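You operate a simulated robot arm through the tools that you are given. There is no shell and no other tool.

Carry out the task below with a simulated two-armed robot. There is one attempt and no reset: what you move stays moved.

## Task
On the top of the shelf cart, fold the rag in half, so that its two short edges meet.

The check looks at the end state, three seconds after you hand in, the way a careful person would. Anything else that was tipped, shoved, dropped, spilled or broken makes it a failure. Flat cloth is picked up by pressing the open fingertips on it (5 to 10 N) and closing them slowly along it; thin cloth reads only 2 to 8 mm in the jaws.

## Robot
Two 6-joint arms with two-finger parallel grippers on one trunk, on a base that drives. Base frame: it is fixed to the floor where the robot stands at the start and does not move with it; the origin is under the middle of the robot, x ahead of it, y to its left, z up. Readings come in mm, rad, newtons and seconds.
The left shoulder is at the start at [280, 185, 780], the right one opposite. With the tool pointing down near the work surface each hand reaches from about 500 to 920 mm from the robot's upright axis, wherever it stands, measured 20 degrees to its own side. Places, roughly: rag [2250, 2000, 750]; top of the shelf cart [2200, 2100, 800]. Payload 1.57 kg a hand.
The tool frame of a hand sits at the grasp point between the pads (the TCP): z along the fingers, y along the line on which they close. The tips reach 30 mm beyond it. Largest opening 80 mm; finger width 17, thickness 12; the body of the gripper, 40 by 82 mm, starts 80 mm behind the TCP.
Orientation is told as [roll, pitch, yaw] about the base's x, y, z axes, in that order, counted from this pose: with the fingers straight down and closing along the base's y, the tool's x points along the base's -x, its y along +y and its z along -z.

## Interface
- The arms move only by the tool move_arm. It takes "left_plan", "right_plan" or both (then of equal length, played together; a hand with none holds still); each is text: rows parted by semicolons, each of 7 numbers parted by spaces: the shift along the tool's x, y, z in mm, then the turn, a rotation vector about the tool's x, y, z in rad, then the gripper command, from -1 (fully open) to 1 (shut), values between in proportion. In form: x y z rx ry rz gripper; .... A call has 1 to 20 rows; each row shifts and turns the commanded pose from where the row before left it, along the tool's axes as they then stand. A row lasts 0.2 s, in which the tool goes at most 50 mm and 0.15 rad; a call with a longer step from one row to the next is refused whole, and so is a gripper value outside its range. A pose out of reach is approached as far as the arm can. The call stops where the force on the tool passes 40 N (or 10 N more than at its start, if that is more) or the arm is blocked; 0.2 s more then pass. The fingers move at their own pace (about 153 mm/s each) and stop on an object; they squeeze with about 30 N. The grip force told is the motor's: it shows also when the fingers shut on nothing. Time passes only in rows, and 0.2 s behind the last, so rows that do not move let the fingers close. It gives the time, the measured TCP pose, the force on the tool (base axes), the opening and the grip force at its end, in the units of the frame above (readings bear some noise), with the torque about the TCP (base axes, N m) and any sound that the robot's microphone picked up.
- Cameras (640 x 400 px; columns grow to the right, rows downward): "scene" is now at [249.4, -1.2, 1237.7]; the picture's right is [-0.03, -1.00, 0.00], its down [-0.58, 0.02, -0.81] and it looks along [0.81, -0.03, -0.58] (base axes); focal length 254 px, centre (320, 200). "left" rides on the left gripper at [72, 7, -122] in its tool frame; the picture's right is [-0.09, 1.00, 0.00], its down [-0.84, -0.08, -0.54] and it looks along [-0.54, -0.05, 0.84] (tool axes); focal length 238 px, centre (320, 200). "right" rides on the right gripper at [72, -7, -122] in its tool frame; the picture's right is [0.09, 1.00, 0.00], its down [-0.84, 0.08, -0.54] and it looks along [-0.54, 0.05, 0.84] (tool axes); focal length 238 px, centre (320, 200). There is no depth. A picture from a camera that has moved, and an enlarged one, comes with that camera's place and axes in the base frame and with its lens.
- camera(camera): a new picture of that camera. No time passes.
- raise_lower(by): slides the trunk up (or, below 0, down) by that many mm; the arms and the scene camera ride with it, the base frame stays. It gives what a move gives, with no picture.
- roll_base(legs): drives the robot by 1 to 6 legs, each [ahead, turn to the left] in mm and rad, along the robot's own axes; the way and the turn of a leg run together, so that a leg with both is an arc; at most 1500 mm and 3.142 rad a leg. The arms and the cameras ride along, it lands a little off, and it stops where it bumps. It gives what a move gives.
- pan_tilt(pan, tilt): turns the head with the scene camera to pan (to the left, within 1.501 rad either way) and tilt (down, from -0.506 to 1.204), counted from straight ahead of the robot. It gives what a move gives.
- zoom(camera, box): a new picture of the part [left, top, right, bottom] of that camera's present view, enlarged. No time passes.
- finish_job(): hands the job in; it is judged then, once.

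Places have to be worked out from the pictures, the camera data and where the tool is seen. Open the grippers and draw the arms clear of the work before you hand the job in, unless the task says otherwise.

The tools are called after "Emit:" as name(argument=value, ...) on one line, values as JSON. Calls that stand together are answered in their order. move_arm: Moves the arms, as the interface text tells. Its arguments: {"type":"object","properties":{"left_plan":{"type":"string"},"right_plan":{"type":"string"}},"required":[]} The other tools are called the same way: raise_lower (by) slides the trunk up or down; roll_base (legs) drives the base; pan_tilt (pan, tilt) turns the head that bears the scene camera; camera (camera) takes a picture; zoom (camera, box) takes an enlarged picture of a part of a camera's view; finish_job () hands the job in.

At the start:

```text
clock: 0.0
left_position: [578.0, 193.2, 1011.2]
left_orientation: [0.0, 0.0, 0.0]
left_ft_force: [0.4, 0.8, -0.5]
left_ft_torque: [0.0, 0.01, 0.0]
left_gripper_width: 80.2
left_finger_force: 0.0
right_position: [576.5, -197.4, 1022.4]
right_orientation: [-0.001, 0.002, 0.0]
right_ft_force: [-0.1, -0.4, 0.4]
right_ft_torque: [0.01, -0.02, -0.01]
right_gripper_width: 80.2
right_finger_force: 0.2
trunk travel left (down, up): [-475.0, 515.0]
robot x, y, heading: [1.0, 1.6, 0.002]
head pan, tilt: [-0.033, 0.62]
```

scene: 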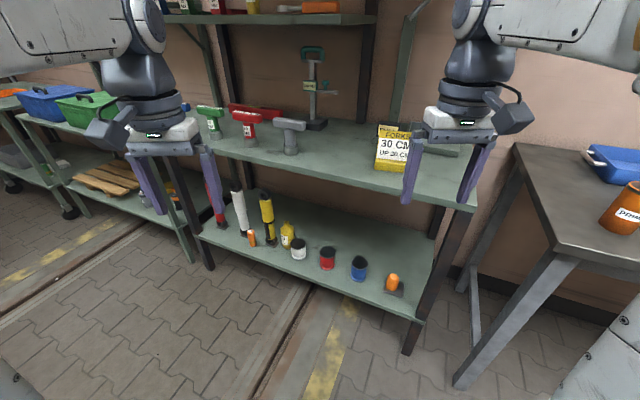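
right: 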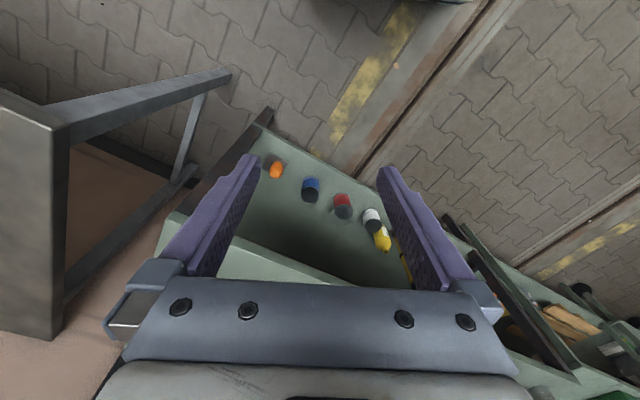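
left: 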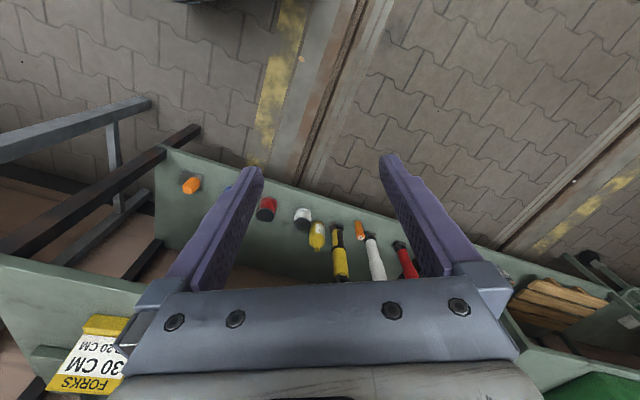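

The view ahead shows a rack, not the shelf cart; the cart should lie at about 45 degrees to the left. I turn the head that way to look.

Emit:
pan_tilt(pan=0.75, tilt=0.35)

Emit:
camera(camera="scene")

```text
clock: 1.1
left_position: [578.6, 192.9, 1011.5]
left_orientation: [0.0, 0.0, 0.001]
left_ft_force: [0.3, -0.2, -0.5]
left_ft_torque: [-0.01, 0.0, -0.02]
left_gripper_width: 79.9
left_finger_force: 0.0
right_position: [575.8, -197.7, 1023.4]
right_orientation: [0.001, 0.0, 0.0]
right_ft_force: [0.3, -0.4, -0.3]
right_ft_torque: [-0.02, 0.0, 0.01]
right_gripper_width: 80.0
right_finger_force: 0.1
trunk travel left (down, up): [-475.0, 515.0]
robot x, y, heading: [-0.3, -2.5, -0.0]
head pan, tilt: [0.75, 0.351]
```

```text
taken
camera scene: at [229.8, 65.1, 1262.1], right [0.68, -0.73, 0.0], down [-0.25, -0.23, -0.94], along [0.69, 0.64, -0.34], focal length 254 px, centre (320, 200)
```

scene: 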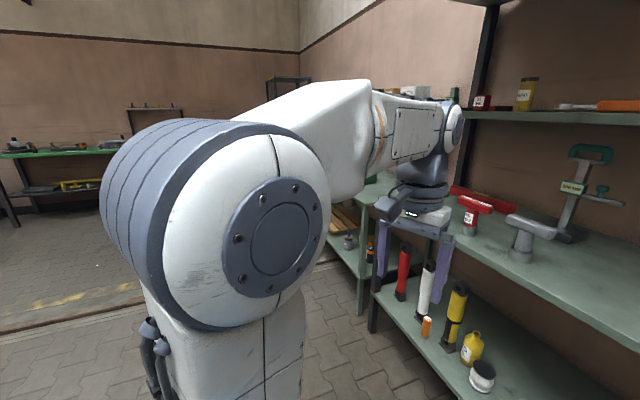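

The left arm hides the view of the cart. The rack front is about 870 mm from the axis, so the arms (about 620 mm) can sweep past it; I turn the base left by 0.75 rad and look straight ahead.

Emit:
roll_base(legs=[[0, 0.75]])

Emit:
pan_tilt(pan=0.0, tilt=0.4)

Emit:
camera(camera="scene")

```text
clock: 3.5
left_position: [281.0, 539.3, 1011.7]
left_orientation: [-0.002, 0.0, 0.767]
left_ft_force: [0.5, 0.0, 0.4]
left_ft_torque: [-0.03, -0.02, -0.01]
left_gripper_width: 80.1
left_finger_force: 0.0
right_position: [552.0, 257.3, 1022.8]
right_orientation: [-0.001, 0.0, 0.766]
right_ft_force: [0.5, 0.4, 0.7]
right_ft_torque: [-0.01, 0.0, -0.01]
right_gripper_width: 79.9
right_finger_force: 0.1
trunk travel left (down, up): [-475.0, 515.0]
robot x, y, heading: [-3.2, 1.9, 0.77]
head pan, tilt: [0.75, 0.351]
```

```text
clock: 4.6
left_position: [282.1, 540.2, 1011.3]
left_orientation: [-0.001, 0.0, 0.768]
left_ft_force: [-0.2, -0.1, 0.0]
left_ft_torque: [0.01, 0.0, 0.0]
left_gripper_width: 80.0
left_finger_force: 0.2
right_position: [551.7, 256.7, 1023.3]
right_orientation: [-0.001, 0.0, 0.767]
right_ft_force: [-0.7, -0.5, -0.3]
right_ft_torque: [0.01, 0.01, 0.0]
right_gripper_width: 80.2
right_finger_force: 0.0
trunk travel left (down, up): [-475.0, 515.0]
robot x, y, heading: [-0.0, 0.6, 0.772]
head pan, tilt: [0.0, 0.4]
```

```text
taken
camera scene: at [183.3, 177.3, 1257.6], right [0.7, -0.72, 0.0], down [-0.28, -0.27, -0.92], along [0.66, 0.64, -0.39], focal length 254 px, centre (320, 200)
```

scene: 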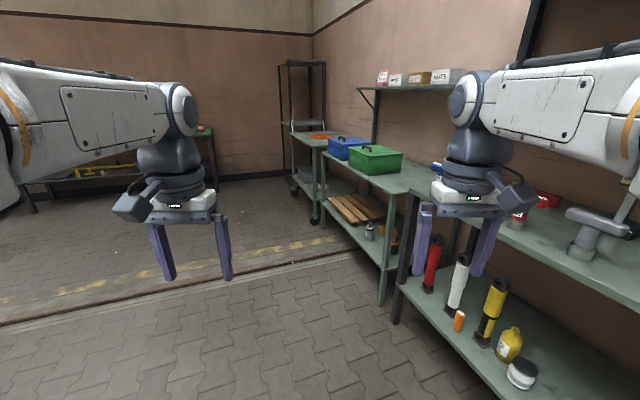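

The shelf cart with casters and something orange on top appears near column 315, beyond the bench with the blue and green bins. I zoom in on it.

Emit:
zoom(camera="scene", box=[260, 100, 420, 200])

Emit:
zoom(camera="scene", box=[280, 110, 360, 160])

```text
4.00 times, centred on (340, 150) of scene
camera zoom: at [183.3, 177.3, 1257.6], right [0.7, -0.72, 0.0], down [-0.28, -0.27, -0.92], along [0.66, 0.64, -0.39], focal length 1014 px, centre (240, 400)
```

zoom: 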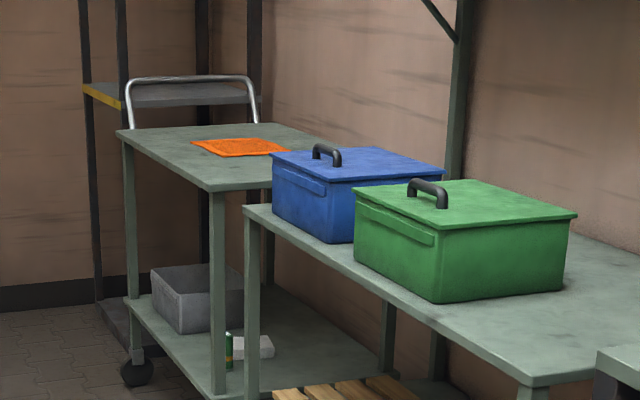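

```text
8.00 times, centred on (320, 135) of scene
camera zoom: at [183.3, 177.3, 1257.6], right [0.7, -0.72, 0.0], down [-0.28, -0.27, -0.92], along [0.66, 0.64, -0.39], focal length 2028 px, centre (320, 720)
```

zoom: 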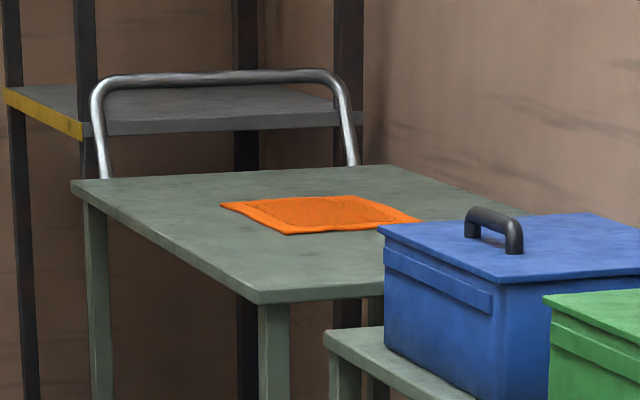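

The orange rag lies on the cart top, at about (2240, 2230) if the top is at z 800. Before driving I look down to learn how far the robot's base sticks out in front.

Emit:
pan_tilt(pan=0.0, tilt=1.2)

Emit:
camera(camera="scene")

Emit:
camera(camera="left")

Emit:
camera(camera="right")

```text
clock: 5.8
left_position: [282.0, 540.6, 1010.5]
left_orientation: [-0.001, 0.001, 0.766]
left_ft_force: [-0.1, 0.3, 0.1]
left_ft_torque: [-0.04, 0.02, 0.0]
left_gripper_width: 80.2
left_finger_force: 0.1
right_position: [551.1, 257.6, 1023.1]
right_orientation: [0.0, 0.001, 0.765]
right_ft_force: [0.9, -0.4, -0.3]
right_ft_torque: [-0.01, -0.01, -0.05]
right_gripper_width: 80.1
right_finger_force: 0.0
trunk travel left (down, up): [-475.0, 515.0]
robot x, y, heading: [-1.2, -3.3, 0.767]
head pan, tilt: [0.0, 1.201]
```

```text
taken
camera scene: at [157.0, 151.8, 1194.8], right [0.69, -0.72, 0.0], down [-0.67, -0.65, -0.36], along [0.26, 0.25, -0.93], focal length 254 px, centre (320, 200)
```

scene: 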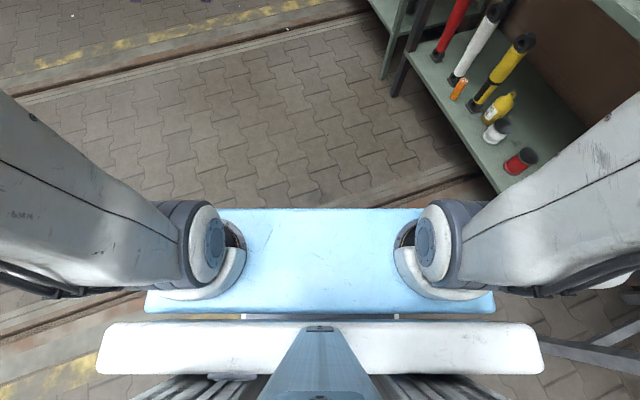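

```text
taken
camera left: at [225.3, 494.7, 1133.5], right [-0.62, 0.78, 0.0], down [0.66, 0.52, 0.54], along [0.42, 0.34, -0.84], focal length 238 px, centre (320, 200)
```

left: 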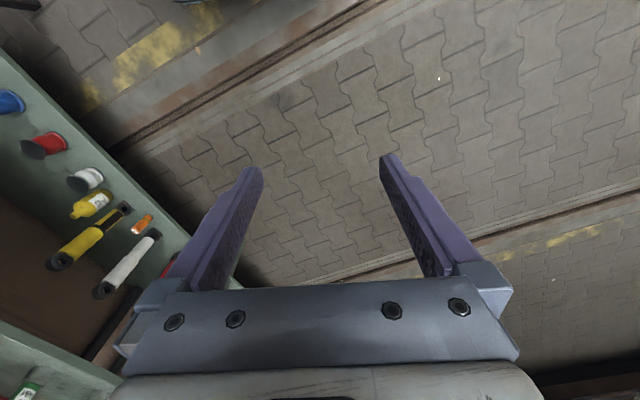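

```text
taken
camera right: at [504.4, 201.6, 1145.7], right [-0.76, 0.65, 0.0], down [0.55, 0.64, 0.54], along [0.35, 0.41, -0.84], focal length 238 px, centre (320, 200)
```

right: 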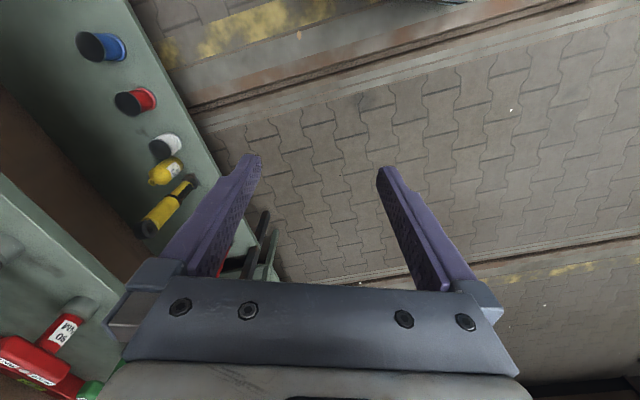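

The light panel's front edge is about 365 mm ahead of the axis at shoulder height. I turn 0.425 rad left and drive about 2850 mm through the open floor to about (1050, 2650), well clear of the benches, checking on the way.

Emit:
roll_base(legs=[[0, 0.425], [1425, 0]])

Emit:
pan_tilt(pan=-0.7, tilt=0.5)

Emit:
camera(camera="scene")

```text
clock: 14.2
left_position: [591.1, 1949.8, 1012.1]
left_orientation: [0.0, 0.001, 1.174]
left_ft_force: [0.4, 0.0, -0.9]
left_ft_torque: [0.0, -0.01, -0.02]
left_gripper_width: 79.9
left_finger_force: 0.0
right_position: [950.7, 1799.2, 1023.3]
right_orientation: [0.0, -0.002, 1.174]
right_ft_force: [0.1, 0.0, 0.1]
right_ft_torque: [-0.02, 0.0, 0.02]
right_gripper_width: 80.0
right_finger_force: 0.0
trunk travel left (down, up): [-475.0, 515.0]
robot x, y, heading: [544.4, 1344.0, 1.179]
head pan, tilt: [0.0, 1.201]
```

```text
clock: 15.3
left_position: [591.7, 1950.7, 1011.6]
left_orientation: [0.0, 0.0, 1.174]
left_ft_force: [0.4, 0.2, 0.2]
left_ft_torque: [0.01, -0.01, -0.01]
left_gripper_width: 79.9
left_finger_force: 0.0
right_position: [952.1, 1798.8, 1023.1]
right_orientation: [0.0, 0.0, 1.174]
right_ft_force: [-0.1, 0.1, 0.9]
right_ft_torque: [-0.03, 0.03, 0.01]
right_gripper_width: 80.1
right_finger_force: 0.1
trunk travel left (down, up): [-475.0, 515.0]
robot x, y, heading: [547.8, 1347.5, 1.178]
head pan, tilt: [-0.7, 0.499]
```

```text
taken
camera scene: at [691.5, 1534.3, 1248.4], right [0.46, -0.89, 0.0], down [-0.43, -0.22, -0.88], along [0.78, 0.4, -0.48], focal length 254 px, centre (320, 200)
```

scene: 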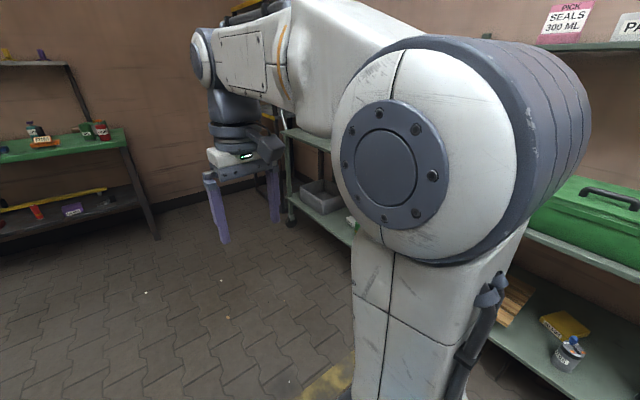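

I am at (548, 1347) with heading 1.18 and the floor ahead is clear. I drive another 1350 mm, then turn right to about -0.45 rad to face the cart's long side, and look.

Emit:
roll_base(legs=[[1380, 0], [0, -1.63]])

Emit:
pan_tilt(pan=0.0, tilt=0.5)

Emit:
camera(camera="scene")

```text
clock: 26.0
left_position: [1677.7, 2541.4, 1011.1]
left_orientation: [0.0, 0.001, -0.42]
left_ft_force: [0.7, 0.1, -0.2]
left_ft_torque: [0.0, -0.01, 0.01]
left_gripper_width: 79.9
left_finger_force: 0.1
right_position: [1516.8, 2186.5, 1023.5]
right_orientation: [0.001, 0.001, -0.419]
right_ft_force: [0.2, 0.0, 0.9]
right_ft_torque: [0.02, 0.02, 0.0]
right_gripper_width: 80.1
right_finger_force: 0.0
trunk travel left (down, up): [-475.0, 515.0]
robot x, y, heading: [1072.5, 2599.3, -0.417]
head pan, tilt: [-0.7, 0.499]
```

```text
clock: 27.0
left_position: [1678.0, 2540.7, 1011.1]
left_orientation: [0.0, 0.0, -0.421]
left_ft_force: [0.3, -0.2, 0.5]
left_ft_torque: [-0.03, -0.01, -0.03]
left_gripper_width: 79.7
left_finger_force: 0.1
right_position: [1516.6, 2186.3, 1022.8]
right_orientation: [0.0, 0.0, -0.418]
right_ft_force: [-0.1, 0.5, 0.1]
right_ft_torque: [-0.03, 0.01, 0.0]
right_gripper_width: 80.0
right_finger_force: 0.0
trunk travel left (down, up): [-475.0, 515.0]
robot x, y, heading: [1070.4, 2603.0, -0.421]
head pan, tilt: [0.0, 0.499]
```

```text
taken
camera scene: at [1302.7, 2500.4, 1248.5], right [-0.41, -0.91, 0.0], down [-0.44, 0.19, -0.88], along [0.8, -0.36, -0.48], focal length 254 px, centre (320, 200)
```

scene: 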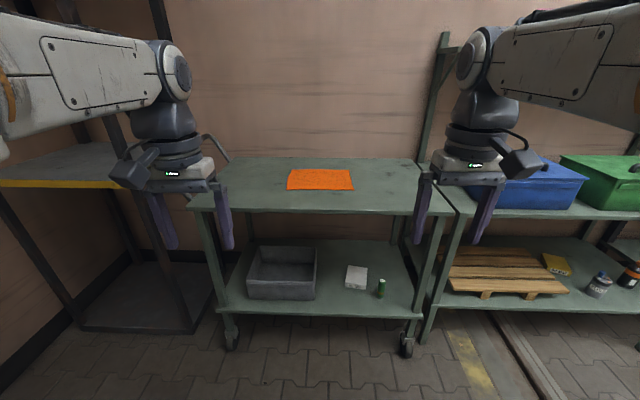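

The cart is now straight ahead with the rag on its top, long side along the cart. I zoom to measure it.

Emit:
zoom(camera="scene", box=[270, 150, 370, 212.5])

Emit:
zoom(camera="scene", box=[180, 130, 480, 317.5])

```text
6.40 times, centred on (320, 181) of scene
camera zoom: at [1302.7, 2500.4, 1248.5], right [-0.41, -0.91, 0.0], down [-0.44, 0.19, -0.88], along [0.8, -0.36, -0.48], focal length 1623 px, centre (320, 320)
```

zoom: 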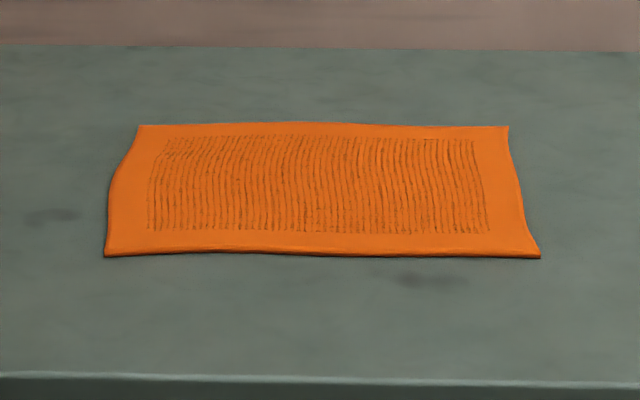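

```text
2.13 times, centred on (330, 224) of scene
camera zoom: at [1302.7, 2500.4, 1248.5], right [-0.41, -0.91, 0.0], down [-0.44, 0.19, -0.88], along [0.8, -0.36, -0.48], focal length 541 px, centre (299, 149)
```

zoom: 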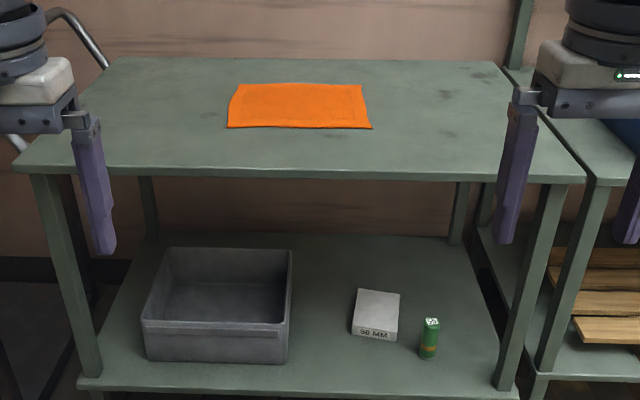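

The rag measures about 268 by 215 mm with its short edges left and right, its near edge about 145 mm behind the cart's front edge; top z is about 805. To know how close I can stand, I turn the left hand about its vertical axis so that its camera looks back at my own base.

Emit:
move_arm(left_plan="0 0 0 0 0 0.15 -1; 0 0 0 0 0 0.15 -1; 0 0 0 0 0 0.15 -1; 0 0 0 0 0 0.15 -1; 0 0 0 0 0 0.15 -1; 0 0 0 0 0 0.15 -1; 0 0 0 0 0 0.15 -1; 0 0 0 0 0 0.15 -1; 0 0 0 0 0 0.15 -1; 0 0 0 0 0 0.15 -1; 0 0 0 0 0 0.15 -1; 0 0 0 0 0 0.15 -1; 0 0 0 0 0 0.15 -1; 0 0 0 0 0 0.15 -1; 0 0 0 0 0 0.15 -1; 0 0 0 0 0 0.15 -1; 0 0 0 0 0 0.15 -1; 0 0 0 0 0 0.15 -1")

Emit:
camera(camera="left")

Emit:
camera(camera="scene")

```text
clock: 30.8
left_position: [1676.8, 2543.1, 1010.9]
left_orientation: [0.0, -0.001, -3.12]
left_ft_force: [1.2, 0.1, -0.2]
left_ft_torque: [0.01, 0.0, 0.01]
left_gripper_width: 80.1
left_finger_force: 0.1
right_position: [1517.9, 2186.3, 1023.3]
right_orientation: [-0.001, 0.001, -0.419]
right_ft_force: [0.0, 1.0, -0.4]
right_ft_torque: [0.01, -0.01, -0.02]
right_gripper_width: 80.3
right_finger_force: 0.0
trunk travel left (down, up): [-475.0, 515.0]
robot x, y, heading: [1070.8, 2603.7, -0.419]
head pan, tilt: [0.0, 0.499]
```

```text
taken
camera left: at [1749.1, 2536.8, 1133.8], right [-0.07, -1.0, 0.0], down [-0.84, 0.06, 0.54], along [-0.54, 0.04, -0.84], focal length 238 px, centre (320, 200)
```

left: 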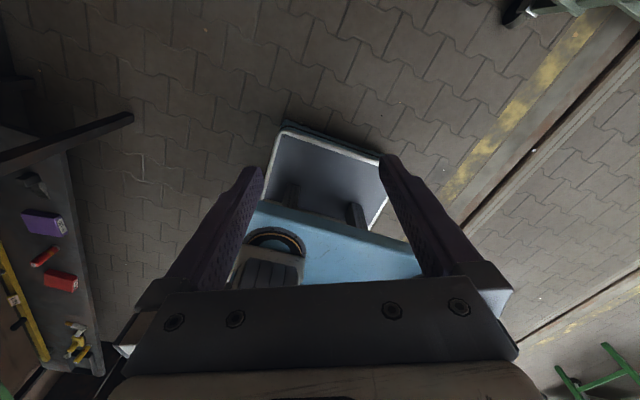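

```text
taken
camera scene: at [1302.7, 2500.5, 1248.5], right [-0.41, -0.91, 0.0], down [-0.44, 0.19, -0.88], along [0.8, -0.36, -0.48], focal length 254 px, centre (320, 200)
```

scene: 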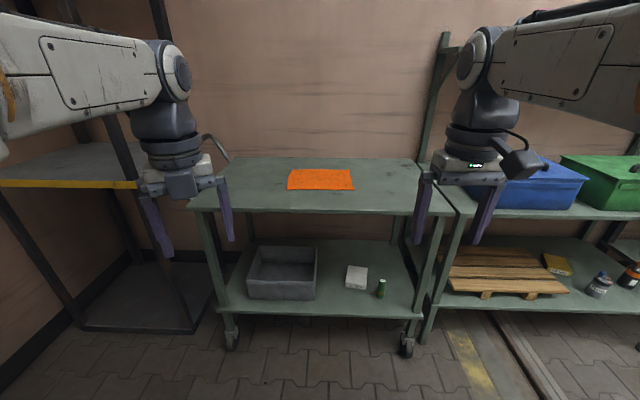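

The base platform is visible between the fingers. I zoom in on it to measure its front corners.

Emit:
zoom(camera="left", box=[240, 90, 440, 215])

```text
3.20 times, centred on (340, 152) of left
camera zoom: at [1749.1, 2536.8, 1133.8], right [-0.07, -1.0, 0.0], down [-0.84, 0.06, 0.54], along [-0.54, 0.04, -0.84], focal length 763 px, centre (256, 352)
```

zoom: 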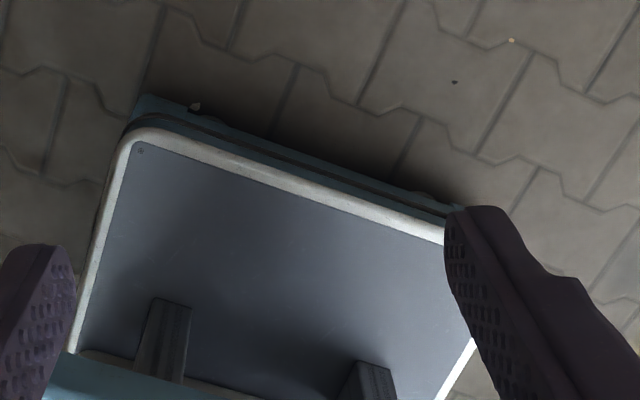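

The base front reaches about 350–400 mm ahead of the axis (half width about 265). I raise the trunk 200 mm so that shoulders, arms and panel clear the cart top, and use the new height to triangulate the cart top.

Emit:
raise_lower(by=200)

Emit:
zoom(camera="scene", box=[200, 160, 456, 320])

Emit:
camera(camera="scene")

```text
clock: 33.0
left_position: [1677.7, 2542.8, 1211.7]
left_orientation: [0.0, 0.0, -3.118]
left_ft_force: [0.1, -0.6, -0.7]
left_ft_torque: [0.03, -0.03, 0.01]
left_gripper_width: 80.0
left_finger_force: 0.0
right_position: [1517.7, 2185.7, 1223.4]
right_orientation: [0.001, 0.0, -0.419]
right_ft_force: [0.1, -0.3, 0.3]
right_ft_torque: [-0.02, 0.02, 0.0]
right_gripper_width: 80.1
right_finger_force: 0.0
trunk travel left (down, up): [-675.0, 315.0]
robot x, y, heading: [1071.4, 2600.3, -0.42]
head pan, tilt: [0.0, 0.499]
```

```text
2.50 times, centred on (328, 240) of scene
camera zoom: at [1302.8, 2500.4, 1448.4], right [-0.41, -0.91, 0.0], down [-0.44, 0.19, -0.88], along [0.8, -0.36, -0.48], focal length 634 px, centre (300, 100)
```

zoom: 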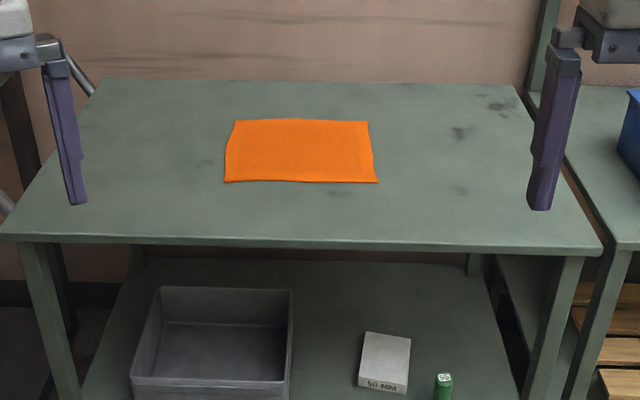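

```text
taken
camera scene: at [1302.8, 2500.4, 1448.4], right [-0.41, -0.91, 0.0], down [-0.44, 0.19, -0.88], along [0.8, -0.36, -0.48], focal length 254 px, centre (320, 200)
```

scene: 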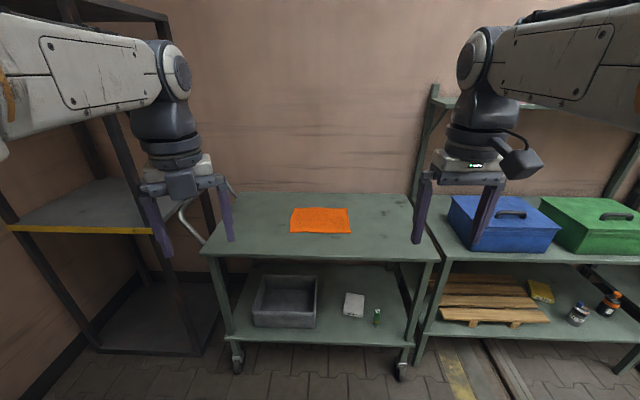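

Triangulating both views gives the cart top at z about 815, its front edge about 980 mm ahead of the axis, and the rag from about 1127 to 1338 mm ahead, centred laterally. I plan to hold the right short edge with the right hand on the near corner and the left hand on the far corner, fingers closing along the short edge and wrists leaning outward. First I turn both hands by 90 degrees while clear.

Emit:
move_arm(left_plan="0 0 0 0 0 -0.15 -1; 0 0 0 0 0 -0.15 -1; 0 0 0 0 0 -0.15 -1; 0 0 0 0 0 -0.15 -1; 0 0 0 0 0 -0.15 -1; 0 0 0 0 0 -0.15 -1; 0 0 0 0 0 -0.15 -1; 0 0 0 0 0 -0.15 -1; 0 0 0 0 0 -0.15 -1; 0 0 0 0 0 -0.15 -1; 0 0 0 0 0 -0.15 -1; 0 0 0 0 0 -0.15 -1; 0 0 0 0 0 -0.15 -1; 0 0 0 0 0 -0.15 -1; 0 0 0 0 0 -0.15 -1; 0 0 0 0 0 -0.15 -1; 0 0 0 0 0 -0.15 -1; 0 0 0 0 0 -0.15 -1; 0 0 0 0 0 -0.15 -1; 0 0 0 0 0 -0.15 -1", right_plan="0 0 0 0 0 0.15 -1; 0 0 0 0 0 0.15 -1; 0 0 0 0 0 0.15 -1; 0 0 0 0 0 0.15 -1; 0 0 0 0 0 0.15 -1; 0 0 0 0 0 0.15 -1; 0 0 0 0 0 0.15 -1; 0 0 0 0 0 0.15 -1; 0 0 0 0 0 0.15 -1; 0 0 0 0 0 0.15 -1; 0 0 0 0 0 0.071 -1; 0 0 0 0 0 0 -1; 0 0 0 0 0 0 -1; 0 0 0 0 0 0 -1; 0 0 0 0 0 0 -1; 0 0 0 0 0 0 -1; 0 0 0 0 0 0 -1; 0 0 0 0 0 0 -1; 0 0 0 0 0 0 -1; 0 0 0 0 0 0 -1")

Emit:
move_arm(left_plan="0 0 0 0 0 -0.15 -1; 0 0 0 0 0 -0.15 -1; 0 0 0 0 0 -0.15 -1; 0 0 0 0 0 -0.15 -1; 0 0 0 0 0 -0.15 -1; 0 0 0 0 0 -0.15 -1; 0 0 0 0 0 -0.15 -1; 0 0 0 0 0 -0.15 -1; 0 0 0 0 0 -0.071 -1")

Emit:
camera(camera="scene")

```text
clock: 37.2
left_position: [1677.4, 2541.9, 1211.6]
left_orientation: [-0.001, 0.001, -0.116]
left_ft_force: [0.4, -0.6, -0.1]
left_ft_torque: [0.04, -0.01, -0.02]
left_gripper_width: 79.9
left_finger_force: 0.0
right_position: [1517.8, 2185.4, 1222.4]
right_orientation: [0.0, 0.0, -1.99]
right_ft_force: [-0.3, 1.4, 0.6]
right_ft_torque: [0.01, 0.01, 0.05]
right_gripper_width: 79.7
right_finger_force: 0.1
trunk travel left (down, up): [-675.0, 315.0]
robot x, y, heading: [1073.4, 2600.3, -0.42]
head pan, tilt: [0.0, 0.499]
```

```text
clock: 39.2
left_position: [1678.7, 2541.9, 1210.2]
left_orientation: [0.0, -0.001, 1.153]
left_ft_force: [-0.8, -0.4, -0.2]
left_ft_torque: [0.0, -0.01, 0.02]
left_gripper_width: 80.0
left_finger_force: 0.0
right_position: [1518.1, 2186.2, 1224.0]
right_orientation: [0.001, 0.0, -1.991]
right_ft_force: [0.7, -0.3, 0.4]
right_ft_torque: [0.0, 0.0, 0.0]
right_gripper_width: 80.0
right_finger_force: 0.1
trunk travel left (down, up): [-675.0, 315.0]
robot x, y, heading: [1071.0, 2600.8, -0.417]
head pan, tilt: [0.0, 0.499]
```

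```text
taken
camera scene: at [1302.8, 2500.5, 1448.5], right [-0.41, -0.91, 0.0], down [-0.44, 0.19, -0.88], along [0.8, -0.36, -0.48], focal length 254 px, centre (320, 200)
```

scene: 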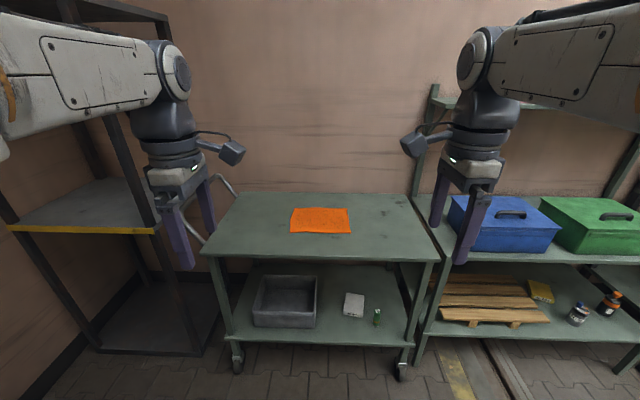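

Both hands are turned with their cameras inward. I now drive straight ahead 510 mm, which leaves about 60–80 mm between the base front and the cart.

Emit:
roll_base(legs=[[510, 0]])

Emit:
pan_tilt(pan=0.0, tilt=0.9)

Emit:
camera(camera="scene")

Emit:
camera(camera="left")

Emit:
camera(camera="right")

```text
clock: 42.2
left_position: [2145.8, 2341.7, 1211.4]
left_orientation: [-0.001, 0.0, 1.156]
left_ft_force: [-0.9, 0.9, -0.1]
left_ft_torque: [-0.03, -0.01, 0.02]
left_gripper_width: 79.9
left_finger_force: 0.0
right_position: [1987.2, 1984.2, 1222.6]
right_orientation: [0.0, -0.001, -1.983]
right_ft_force: [0.2, 0.3, -0.7]
right_ft_torque: [-0.01, -0.01, 0.0]
right_gripper_width: 79.8
right_finger_force: 0.1
trunk travel left (down, up): [-675.0, 315.0]
robot x, y, heading: [1538.0, 2396.0, -0.408]
head pan, tilt: [0.0, 0.499]
```

```text
clock: 43.1
left_position: [2145.1, 2341.0, 1211.4]
left_orientation: [0.0, -0.001, 1.157]
left_ft_force: [-0.7, 0.3, 0.0]
left_ft_torque: [0.04, 0.02, 0.0]
left_gripper_width: 79.9
left_finger_force: 0.1
right_position: [1986.9, 1983.8, 1223.5]
right_orientation: [0.0, 0.0, -1.984]
right_ft_force: [-0.2, -0.1, -0.5]
right_ft_torque: [-0.02, 0.03, 0.01]
right_gripper_width: 80.3
right_finger_force: 0.1
trunk travel left (down, up): [-675.0, 315.0]
robot x, y, heading: [1537.5, 2394.6, -0.41]
head pan, tilt: [0.0, 0.901]
```

```text
taken
camera scene: at [1756.4, 2302.8, 1414.6], right [-0.4, -0.92, 0.0], down [-0.72, 0.31, -0.62], along [0.57, -0.25, -0.78], focal length 254 px, centre (320, 200)
```

scene: 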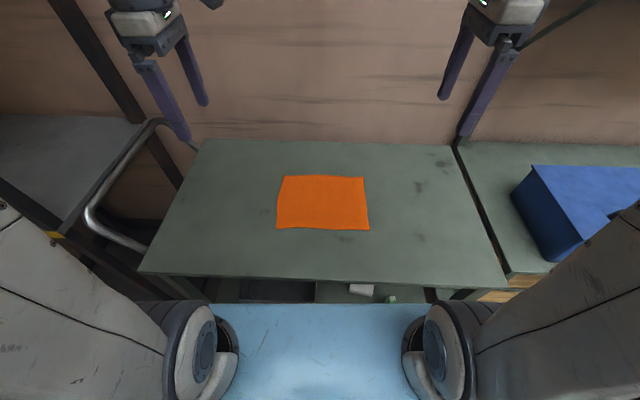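

```text
taken
camera left: at [2110.3, 2277.9, 1333.7], right [-0.88, 0.48, 0.0], down [0.41, 0.74, 0.54], along [0.26, 0.47, -0.84], focal length 238 px, centre (320, 200)
```

left: 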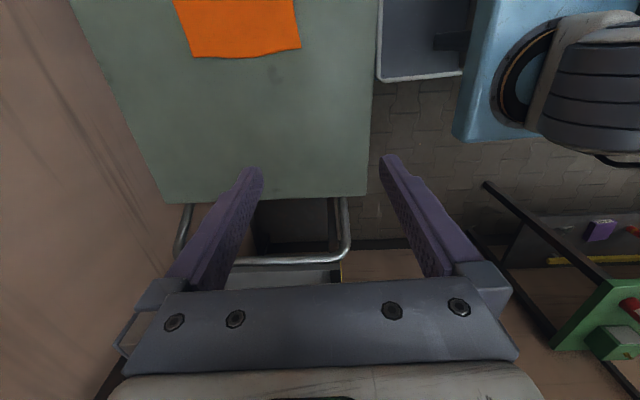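

```text
taken
camera right: at [2009.8, 2050.9, 1345.5], right [0.95, -0.31, 0.0], down [-0.26, -0.8, 0.54], along [-0.17, -0.51, -0.84], focal length 238 px, centre (320, 200)
```

right: 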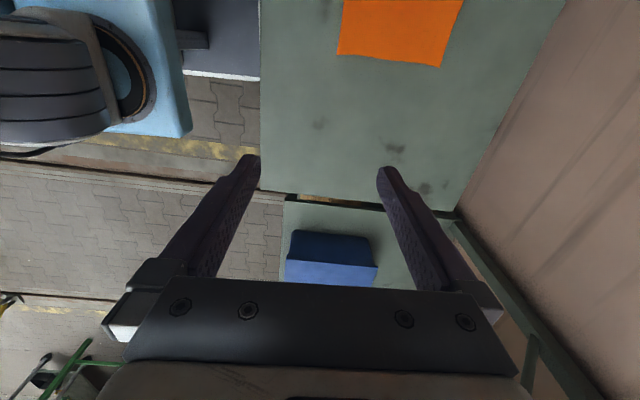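

I am now at (1537, 2395), heading -0.41, square to the cart with a visible gap in front of the base. I zoom in on the rag and on the cart edge to measure them from here.

Emit:
zoom(camera="scene", box=[256, 160, 384, 240])

Emit:
zoom(camera="scene", box=[130, 130, 530, 380])

Emit:
zoom(camera="left", box=[130, 0, 450, 200])

```text
5.00 times, centred on (320, 200) of scene
camera zoom: at [1756.4, 2302.8, 1414.6], right [-0.4, -0.92, 0.0], down [-0.72, 0.31, -0.62], along [0.57, -0.25, -0.78], focal length 1268 px, centre (320, 200)
```

zoom: 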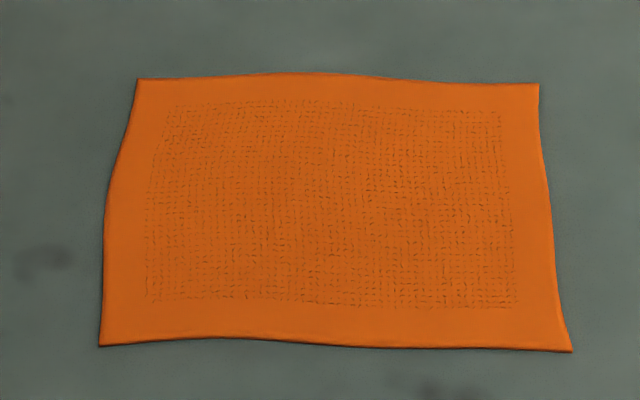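

```text
1.60 times, centred on (330, 255) of scene
camera zoom: at [1756.4, 2302.8, 1414.6], right [-0.4, -0.92, 0.0], down [-0.72, 0.31, -0.62], along [0.57, -0.25, -0.78], focal length 406 px, centre (304, 112)
```

zoom: 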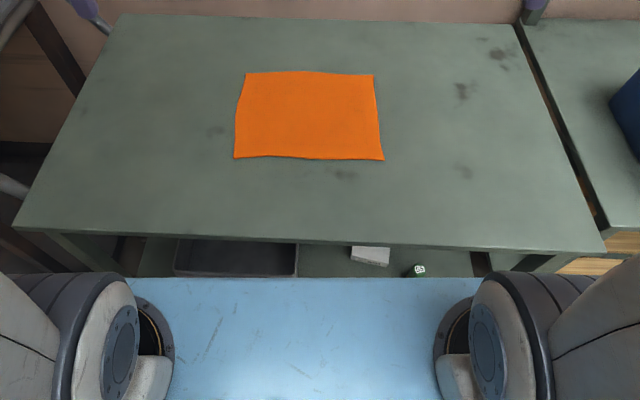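

```text
2.00 times, centred on (290, 100) of left
camera zoom: at [2110.3, 2277.9, 1333.7], right [-0.88, 0.48, 0.0], down [0.41, 0.74, 0.54], along [0.26, 0.47, -0.84], focal length 477 px, centre (380, 400)
```

zoom: 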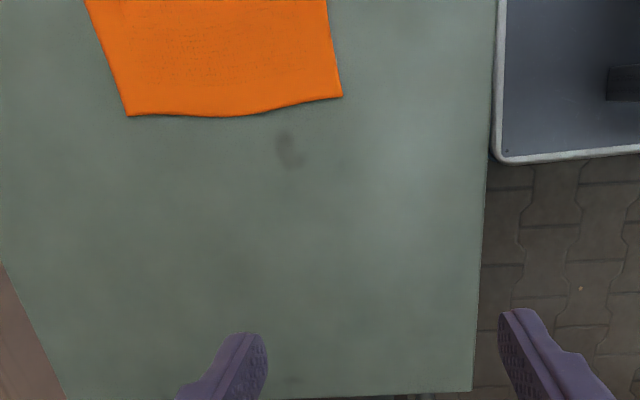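

From here: rag top z about 817, right short edge at about 134 mm to my right, near corner 604 mm and far corner 806 mm ahead; both cameras agree within a few mm. I lean both wrists outward by 0.25 rad, move the left hand forward and part way right while still high, and check clearance.

Emit:
move_arm(left_plan="0 0 0 0 0.125 0 -1; 0 0 0 0 0.125 0 -1; 0 -40 0 0 0 0 -1; 0 -40 0 0 0 0 -1; 0 -40 0 0 0 0 -1; 0 -40 0 0 0 0 -1; 0 -37 0 0 0 0 -1; 38.8 0 -9.9 0 0 0 -1; 38.8 0 -9.9 0 0 0 -1; 38.8 0 -9.9 0 0 0 -1; 38.8 0 -9.9 0 0 0 -1; 38.8 0 -9.9 0 0 0 -1", right_plan="0 0 0 0 0.125 0 -1; 0 0 0 0 0.125 0 -1; 0 0 0 0 0 0 -1; 0 0 0 0 0 0 -1; 0 0 0 0 0 0 -1; 0 0 0 0 0 0 -1; 0 0 0 0 0 0 -1; 0 0 0 0 0 0 -1; 0 0 0 0 0 0 -1; 0 0 0 0 0 0 -1; 0 0 0 0 0 0 -1; 0 0 0 0 0 0 -1")

Emit:
pan_tilt(pan=0.0, tilt=0.55)

Emit:
camera(camera="scene")

```text
clock: 45.7
left_position: [2221.5, 2119.2, 1271.4]
left_orientation: [-0.001, 0.25, 1.159]
left_ft_force: [0.4, -0.2, 0.3]
left_ft_torque: [-0.01, 0.0, -0.01]
left_gripper_width: 79.8
left_finger_force: 0.2
left hand out of reach, approached as far as the arm can: row 9, 10, 11, 12
right_position: [1988.9, 1982.8, 1223.3]
right_orientation: [0.0, 0.249, -1.981]
right_ft_force: [0.4, 0.4, -0.2]
right_ft_torque: [-0.01, 0.02, 0.01]
right_gripper_width: 79.9
right_finger_force: 0.0
trunk travel left (down, up): [-675.0, 315.0]
robot x, y, heading: [1535.9, 2394.4, -0.405]
head pan, tilt: [0.0, 0.901]
```

```text
clock: 46.5
left_position: [2220.7, 2120.7, 1271.9]
left_orientation: [-0.002, 0.251, 1.158]
left_ft_force: [0.4, 0.6, 0.0]
left_ft_torque: [-0.01, -0.02, 0.0]
left_gripper_width: 79.8
left_finger_force: 0.0
right_position: [1988.2, 1984.2, 1223.5]
right_orientation: [-0.001, 0.25, -1.983]
right_ft_force: [-0.3, -0.5, 0.1]
right_ft_torque: [0.01, -0.03, -0.02]
right_gripper_width: 79.9
right_finger_force: 0.1
trunk travel left (down, up): [-675.0, 315.0]
robot x, y, heading: [1535.5, 2398.0, -0.409]
head pan, tilt: [0.0, 0.55]
```

```text
taken
camera scene: at [1769.5, 2297.1, 1443.8], right [-0.4, -0.92, 0.0], down [-0.48, 0.21, -0.85], along [0.78, -0.34, -0.52], focal length 254 px, centre (320, 200)
```

scene: 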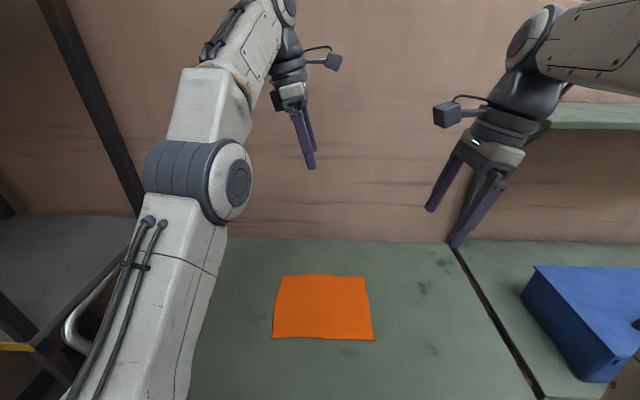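

The left hand ran out of reach because I compensated the lean with the wrong sign and it rose. I lower it straight down 240 mm, where its reach is better, and check where it ends.

Emit:
move_arm(left_plan="-9.9 0 38.8 0 0 0 -1; -9.9 0 38.8 0 0 0 -1; -9.9 0 38.8 0 0 0 -1; -9.9 0 38.8 0 0 0 -1; -9.9 0 38.8 0 0 0 -1; -9.9 0 38.8 0 0 0 -1; 0 0 0 0 0 0 -1")

Emit:
camera(camera="scene")

```text
clock: 48.1
left_position: [2220.1, 2117.5, 1033.3]
left_orientation: [0.001, 0.247, 1.158]
left_ft_force: [-0.1, 0.3, 0.6]
left_ft_torque: [0.02, 0.0, 0.06]
left_gripper_width: 79.7
left_finger_force: 0.0
right_position: [1987.2, 1984.1, 1222.3]
right_orientation: [0.002, 0.249, -1.982]
right_ft_force: [0.6, 0.8, -0.1]
right_ft_torque: [-0.03, 0.01, -0.03]
right_gripper_width: 79.8
right_finger_force: 0.0
trunk travel left (down, up): [-675.0, 315.0]
robot x, y, heading: [1541.8, 2395.9, -0.409]
head pan, tilt: [0.0, 0.55]
```

```text
taken
camera scene: at [1769.6, 2297.0, 1443.8], right [-0.4, -0.92, 0.0], down [-0.48, 0.21, -0.85], along [0.78, -0.34, -0.52], focal length 254 px, centre (320, 200)
```

scene: 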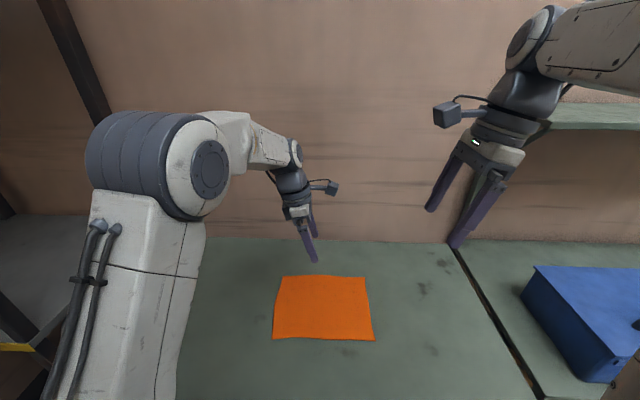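

The left hand followed exactly. I now bring it right above the far-right corner at z about 1030, and bring the right hand down and over the near-right corner to the same height.

Emit:
move_arm(left_plan="35 -9.8 9 0 0 0 -1; 35 -9.8 9 0 0 0 -1; 35 -9.8 9 0 0 0 -1; 35 -9.8 9 0 0 0 -1; 0 0 0 0 0 0 -1; 0 0 0 0 0 0 -1", right_plan="-7.9 0 31 0 0 0 -1; -7.9 0 31 0 0 0 -1; -7.9 0 31 0 0 0 -1; -7.9 0 31 0 0 0 -1; -7.9 0 31 0 0 0 -1; -7.9 0 31 0 0 0 -1")

Emit:
camera(camera="scene")

Emit:
camera(camera="left")

```text
clock: 49.5
left_position: [2196.7, 1971.6, 1032.3]
left_orientation: [0.0, 0.25, 1.158]
left_ft_force: [-0.9, -0.8, -0.8]
left_ft_torque: [-0.03, -0.02, -0.02]
left_gripper_width: 80.1
left_finger_force: 0.1
right_position: [1986.9, 1984.9, 1031.2]
right_orientation: [0.0, 0.249, -1.983]
right_ft_force: [0.4, -0.2, -1.1]
right_ft_torque: [0.0, -0.01, -0.03]
right_gripper_width: 80.0
right_finger_force: 0.0
trunk travel left (down, up): [-675.0, 315.0]
robot x, y, heading: [1539.6, 2394.6, -0.414]
head pan, tilt: [0.0, 0.55]
```

```text
taken
camera scene: at [1769.4, 2297.1, 1443.9], right [-0.4, -0.92, 0.0], down [-0.48, 0.21, -0.85], along [0.78, -0.34, -0.52], focal length 254 px, centre (320, 200)
```

scene: 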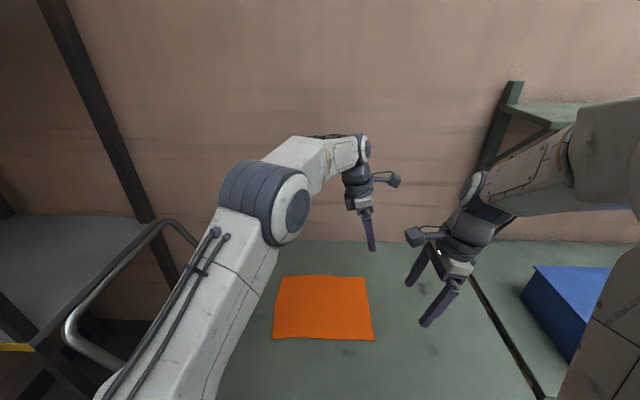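

```text
taken
camera left: at [2174.4, 1937.6, 1168.2], right [-0.88, 0.48, -0.02], down [0.45, 0.83, 0.32], along [0.17, 0.27, -0.95], focal length 238 px, centre (320, 200)
```

left: 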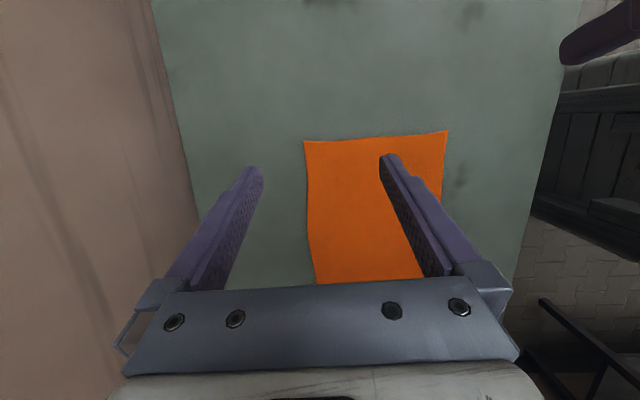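

The left camera puts the far corner at (2217, 1948) and the near one at (2035, 2030), with the rag top at about z 820. I bring the right hand over the near corner, set both openings to 30 mm, and look again.

Emit:
move_arm(left_plan="0 1 0 0 0 0 0; 0 1 0 0 0 0 0.25; 0 0 0 0 0 0 0.25; 0 0 0 0 0 0 0.25", right_plan="23.3 18.7 5.9 0 0 0 0; 23.3 18.7 5.9 0 0 0 0.25; 23.2 18.6 6 0 0 0 0.25; 0 0 0 0 0 0 0.25")

Emit:
camera(camera="scene")

Emit:
camera(camera="right")

Emit:
camera(camera="left")

```text
clock: 50.5
left_position: [2195.7, 1972.4, 1030.4]
left_orientation: [0.0, 0.25, 1.155]
left_ft_force: [1.1, -0.4, -0.5]
left_ft_torque: [0.02, 0.02, 0.05]
left_gripper_width: 29.9
left_finger_force: 0.0
right_position: [2064.8, 2028.2, 1030.6]
right_orientation: [-0.001, 0.248, -1.982]
right_ft_force: [0.1, 0.5, 0.2]
right_ft_torque: [0.04, -0.01, 0.0]
right_gripper_width: 30.2
right_finger_force: 0.0
trunk travel left (down, up): [-675.0, 315.0]
robot x, y, heading: [1540.6, 2392.9, -0.41]
head pan, tilt: [0.0, 0.55]
```

```text
taken
camera scene: at [1769.6, 2297.1, 1443.8], right [-0.4, -0.92, 0.0], down [-0.48, 0.21, -0.85], along [0.78, -0.34, -0.52], focal length 254 px, centre (320, 200)
```

scene: 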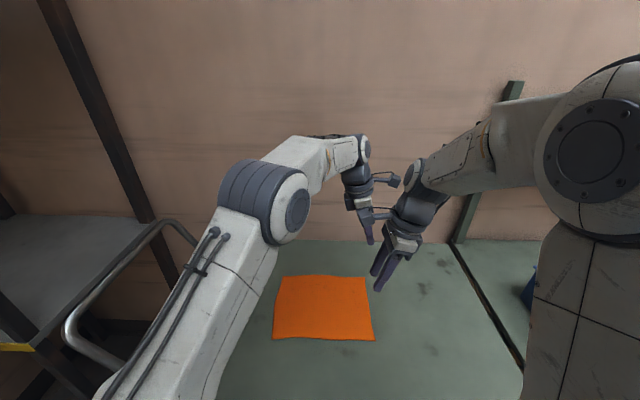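

```text
taken
camera right: at [2074.6, 2066.1, 1167.2], right [0.95, -0.32, 0.02], down [-0.31, -0.9, 0.32], along [-0.08, -0.31, -0.95], focal length 238 px, centre (320, 200)
```

right: 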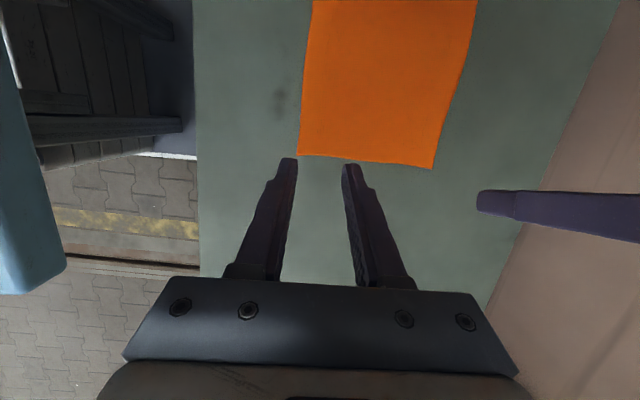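

```text
taken
camera left: at [2174.2, 1938.4, 1167.9], right [-0.88, 0.48, -0.02], down [0.45, 0.83, 0.32], along [0.17, 0.27, -0.95], focal length 238 px, centre (320, 200)
```

left: 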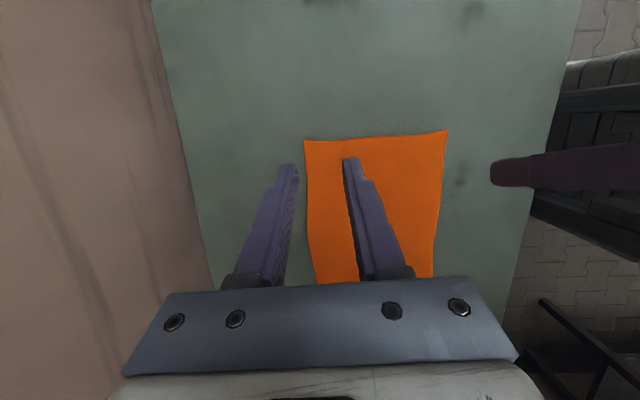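

Both hands are placed well with clear space between them. I lower both by 150 mm so the tips hover about 30 mm above the rag, then check with the gripper cameras.

Emit:
move_arm(left_plan="-9.3 0 36.3 0 0 0 0.25; -9.3 0 36.3 0 0 0 0.25; -9.3 0 36.3 0 0 0 0.25; -9.3 0 36.3 0 0 0 0.25; 0 0 0 0 0 0 0.25", right_plan="-9.3 0 36.3 0 0 0 0.25; -9.3 0 36.3 0 0 0 0.25; -9.3 0 36.3 0 0 0 0.25; -9.3 0 36.3 0 0 0 0.25; 0 0 0 0 0 0 0.25")

Emit:
camera(camera="left")

Emit:
camera(camera="right")

Emit:
camera(camera="scene")

```text
clock: 51.7
left_position: [2196.0, 1973.2, 881.4]
left_orientation: [0.002, 0.249, 1.155]
left_ft_force: [-0.8, -0.3, -0.6]
left_ft_torque: [0.0, 0.01, -0.01]
left_gripper_width: 29.8
left_finger_force: 0.1
right_position: [2064.6, 2025.7, 880.8]
right_orientation: [0.0, 0.251, -1.983]
right_ft_force: [-0.2, -0.1, -0.5]
right_ft_torque: [-0.02, 0.02, 0.02]
right_gripper_width: 29.8
right_finger_force: 0.2
trunk travel left (down, up): [-675.0, 315.0]
robot x, y, heading: [1537.0, 2396.1, -0.409]
head pan, tilt: [0.0, 0.55]
```

```text
taken
camera left: at [2172.9, 1939.5, 1018.1], right [-0.88, 0.48, -0.02], down [0.45, 0.83, 0.32], along [0.17, 0.27, -0.95], focal length 238 px, centre (320, 200)
```

left: 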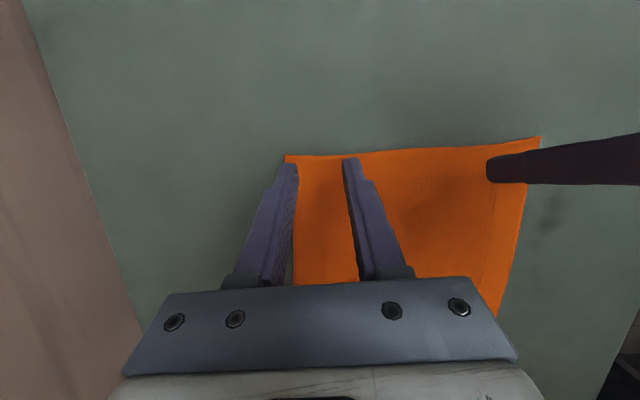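

```text
taken
camera right: at [2075.0, 2063.8, 1017.2], right [0.95, -0.32, 0.02], down [-0.31, -0.9, 0.32], along [-0.08, -0.31, -0.95], focal length 238 px, centre (320, 200)
```

right: 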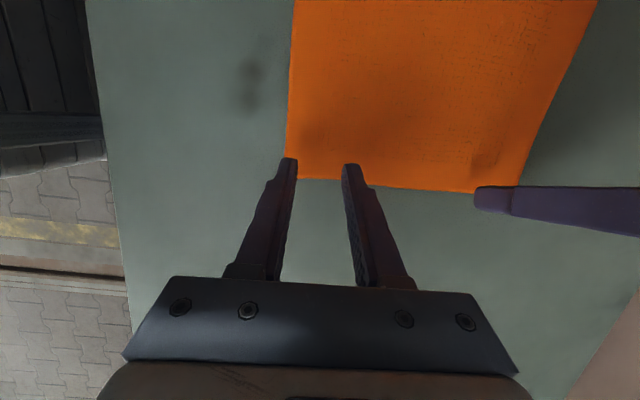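

```text
taken
camera scene: at [1769.7, 2296.9, 1443.8], right [-0.4, -0.92, 0.0], down [-0.48, 0.21, -0.85], along [0.78, -0.34, -0.52], focal length 254 px, centre (320, 200)
```

scene: 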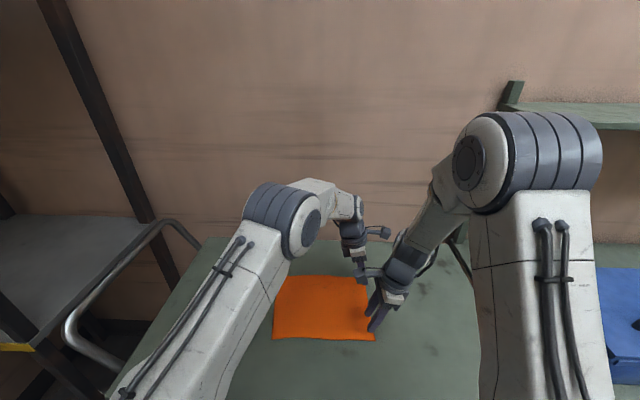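

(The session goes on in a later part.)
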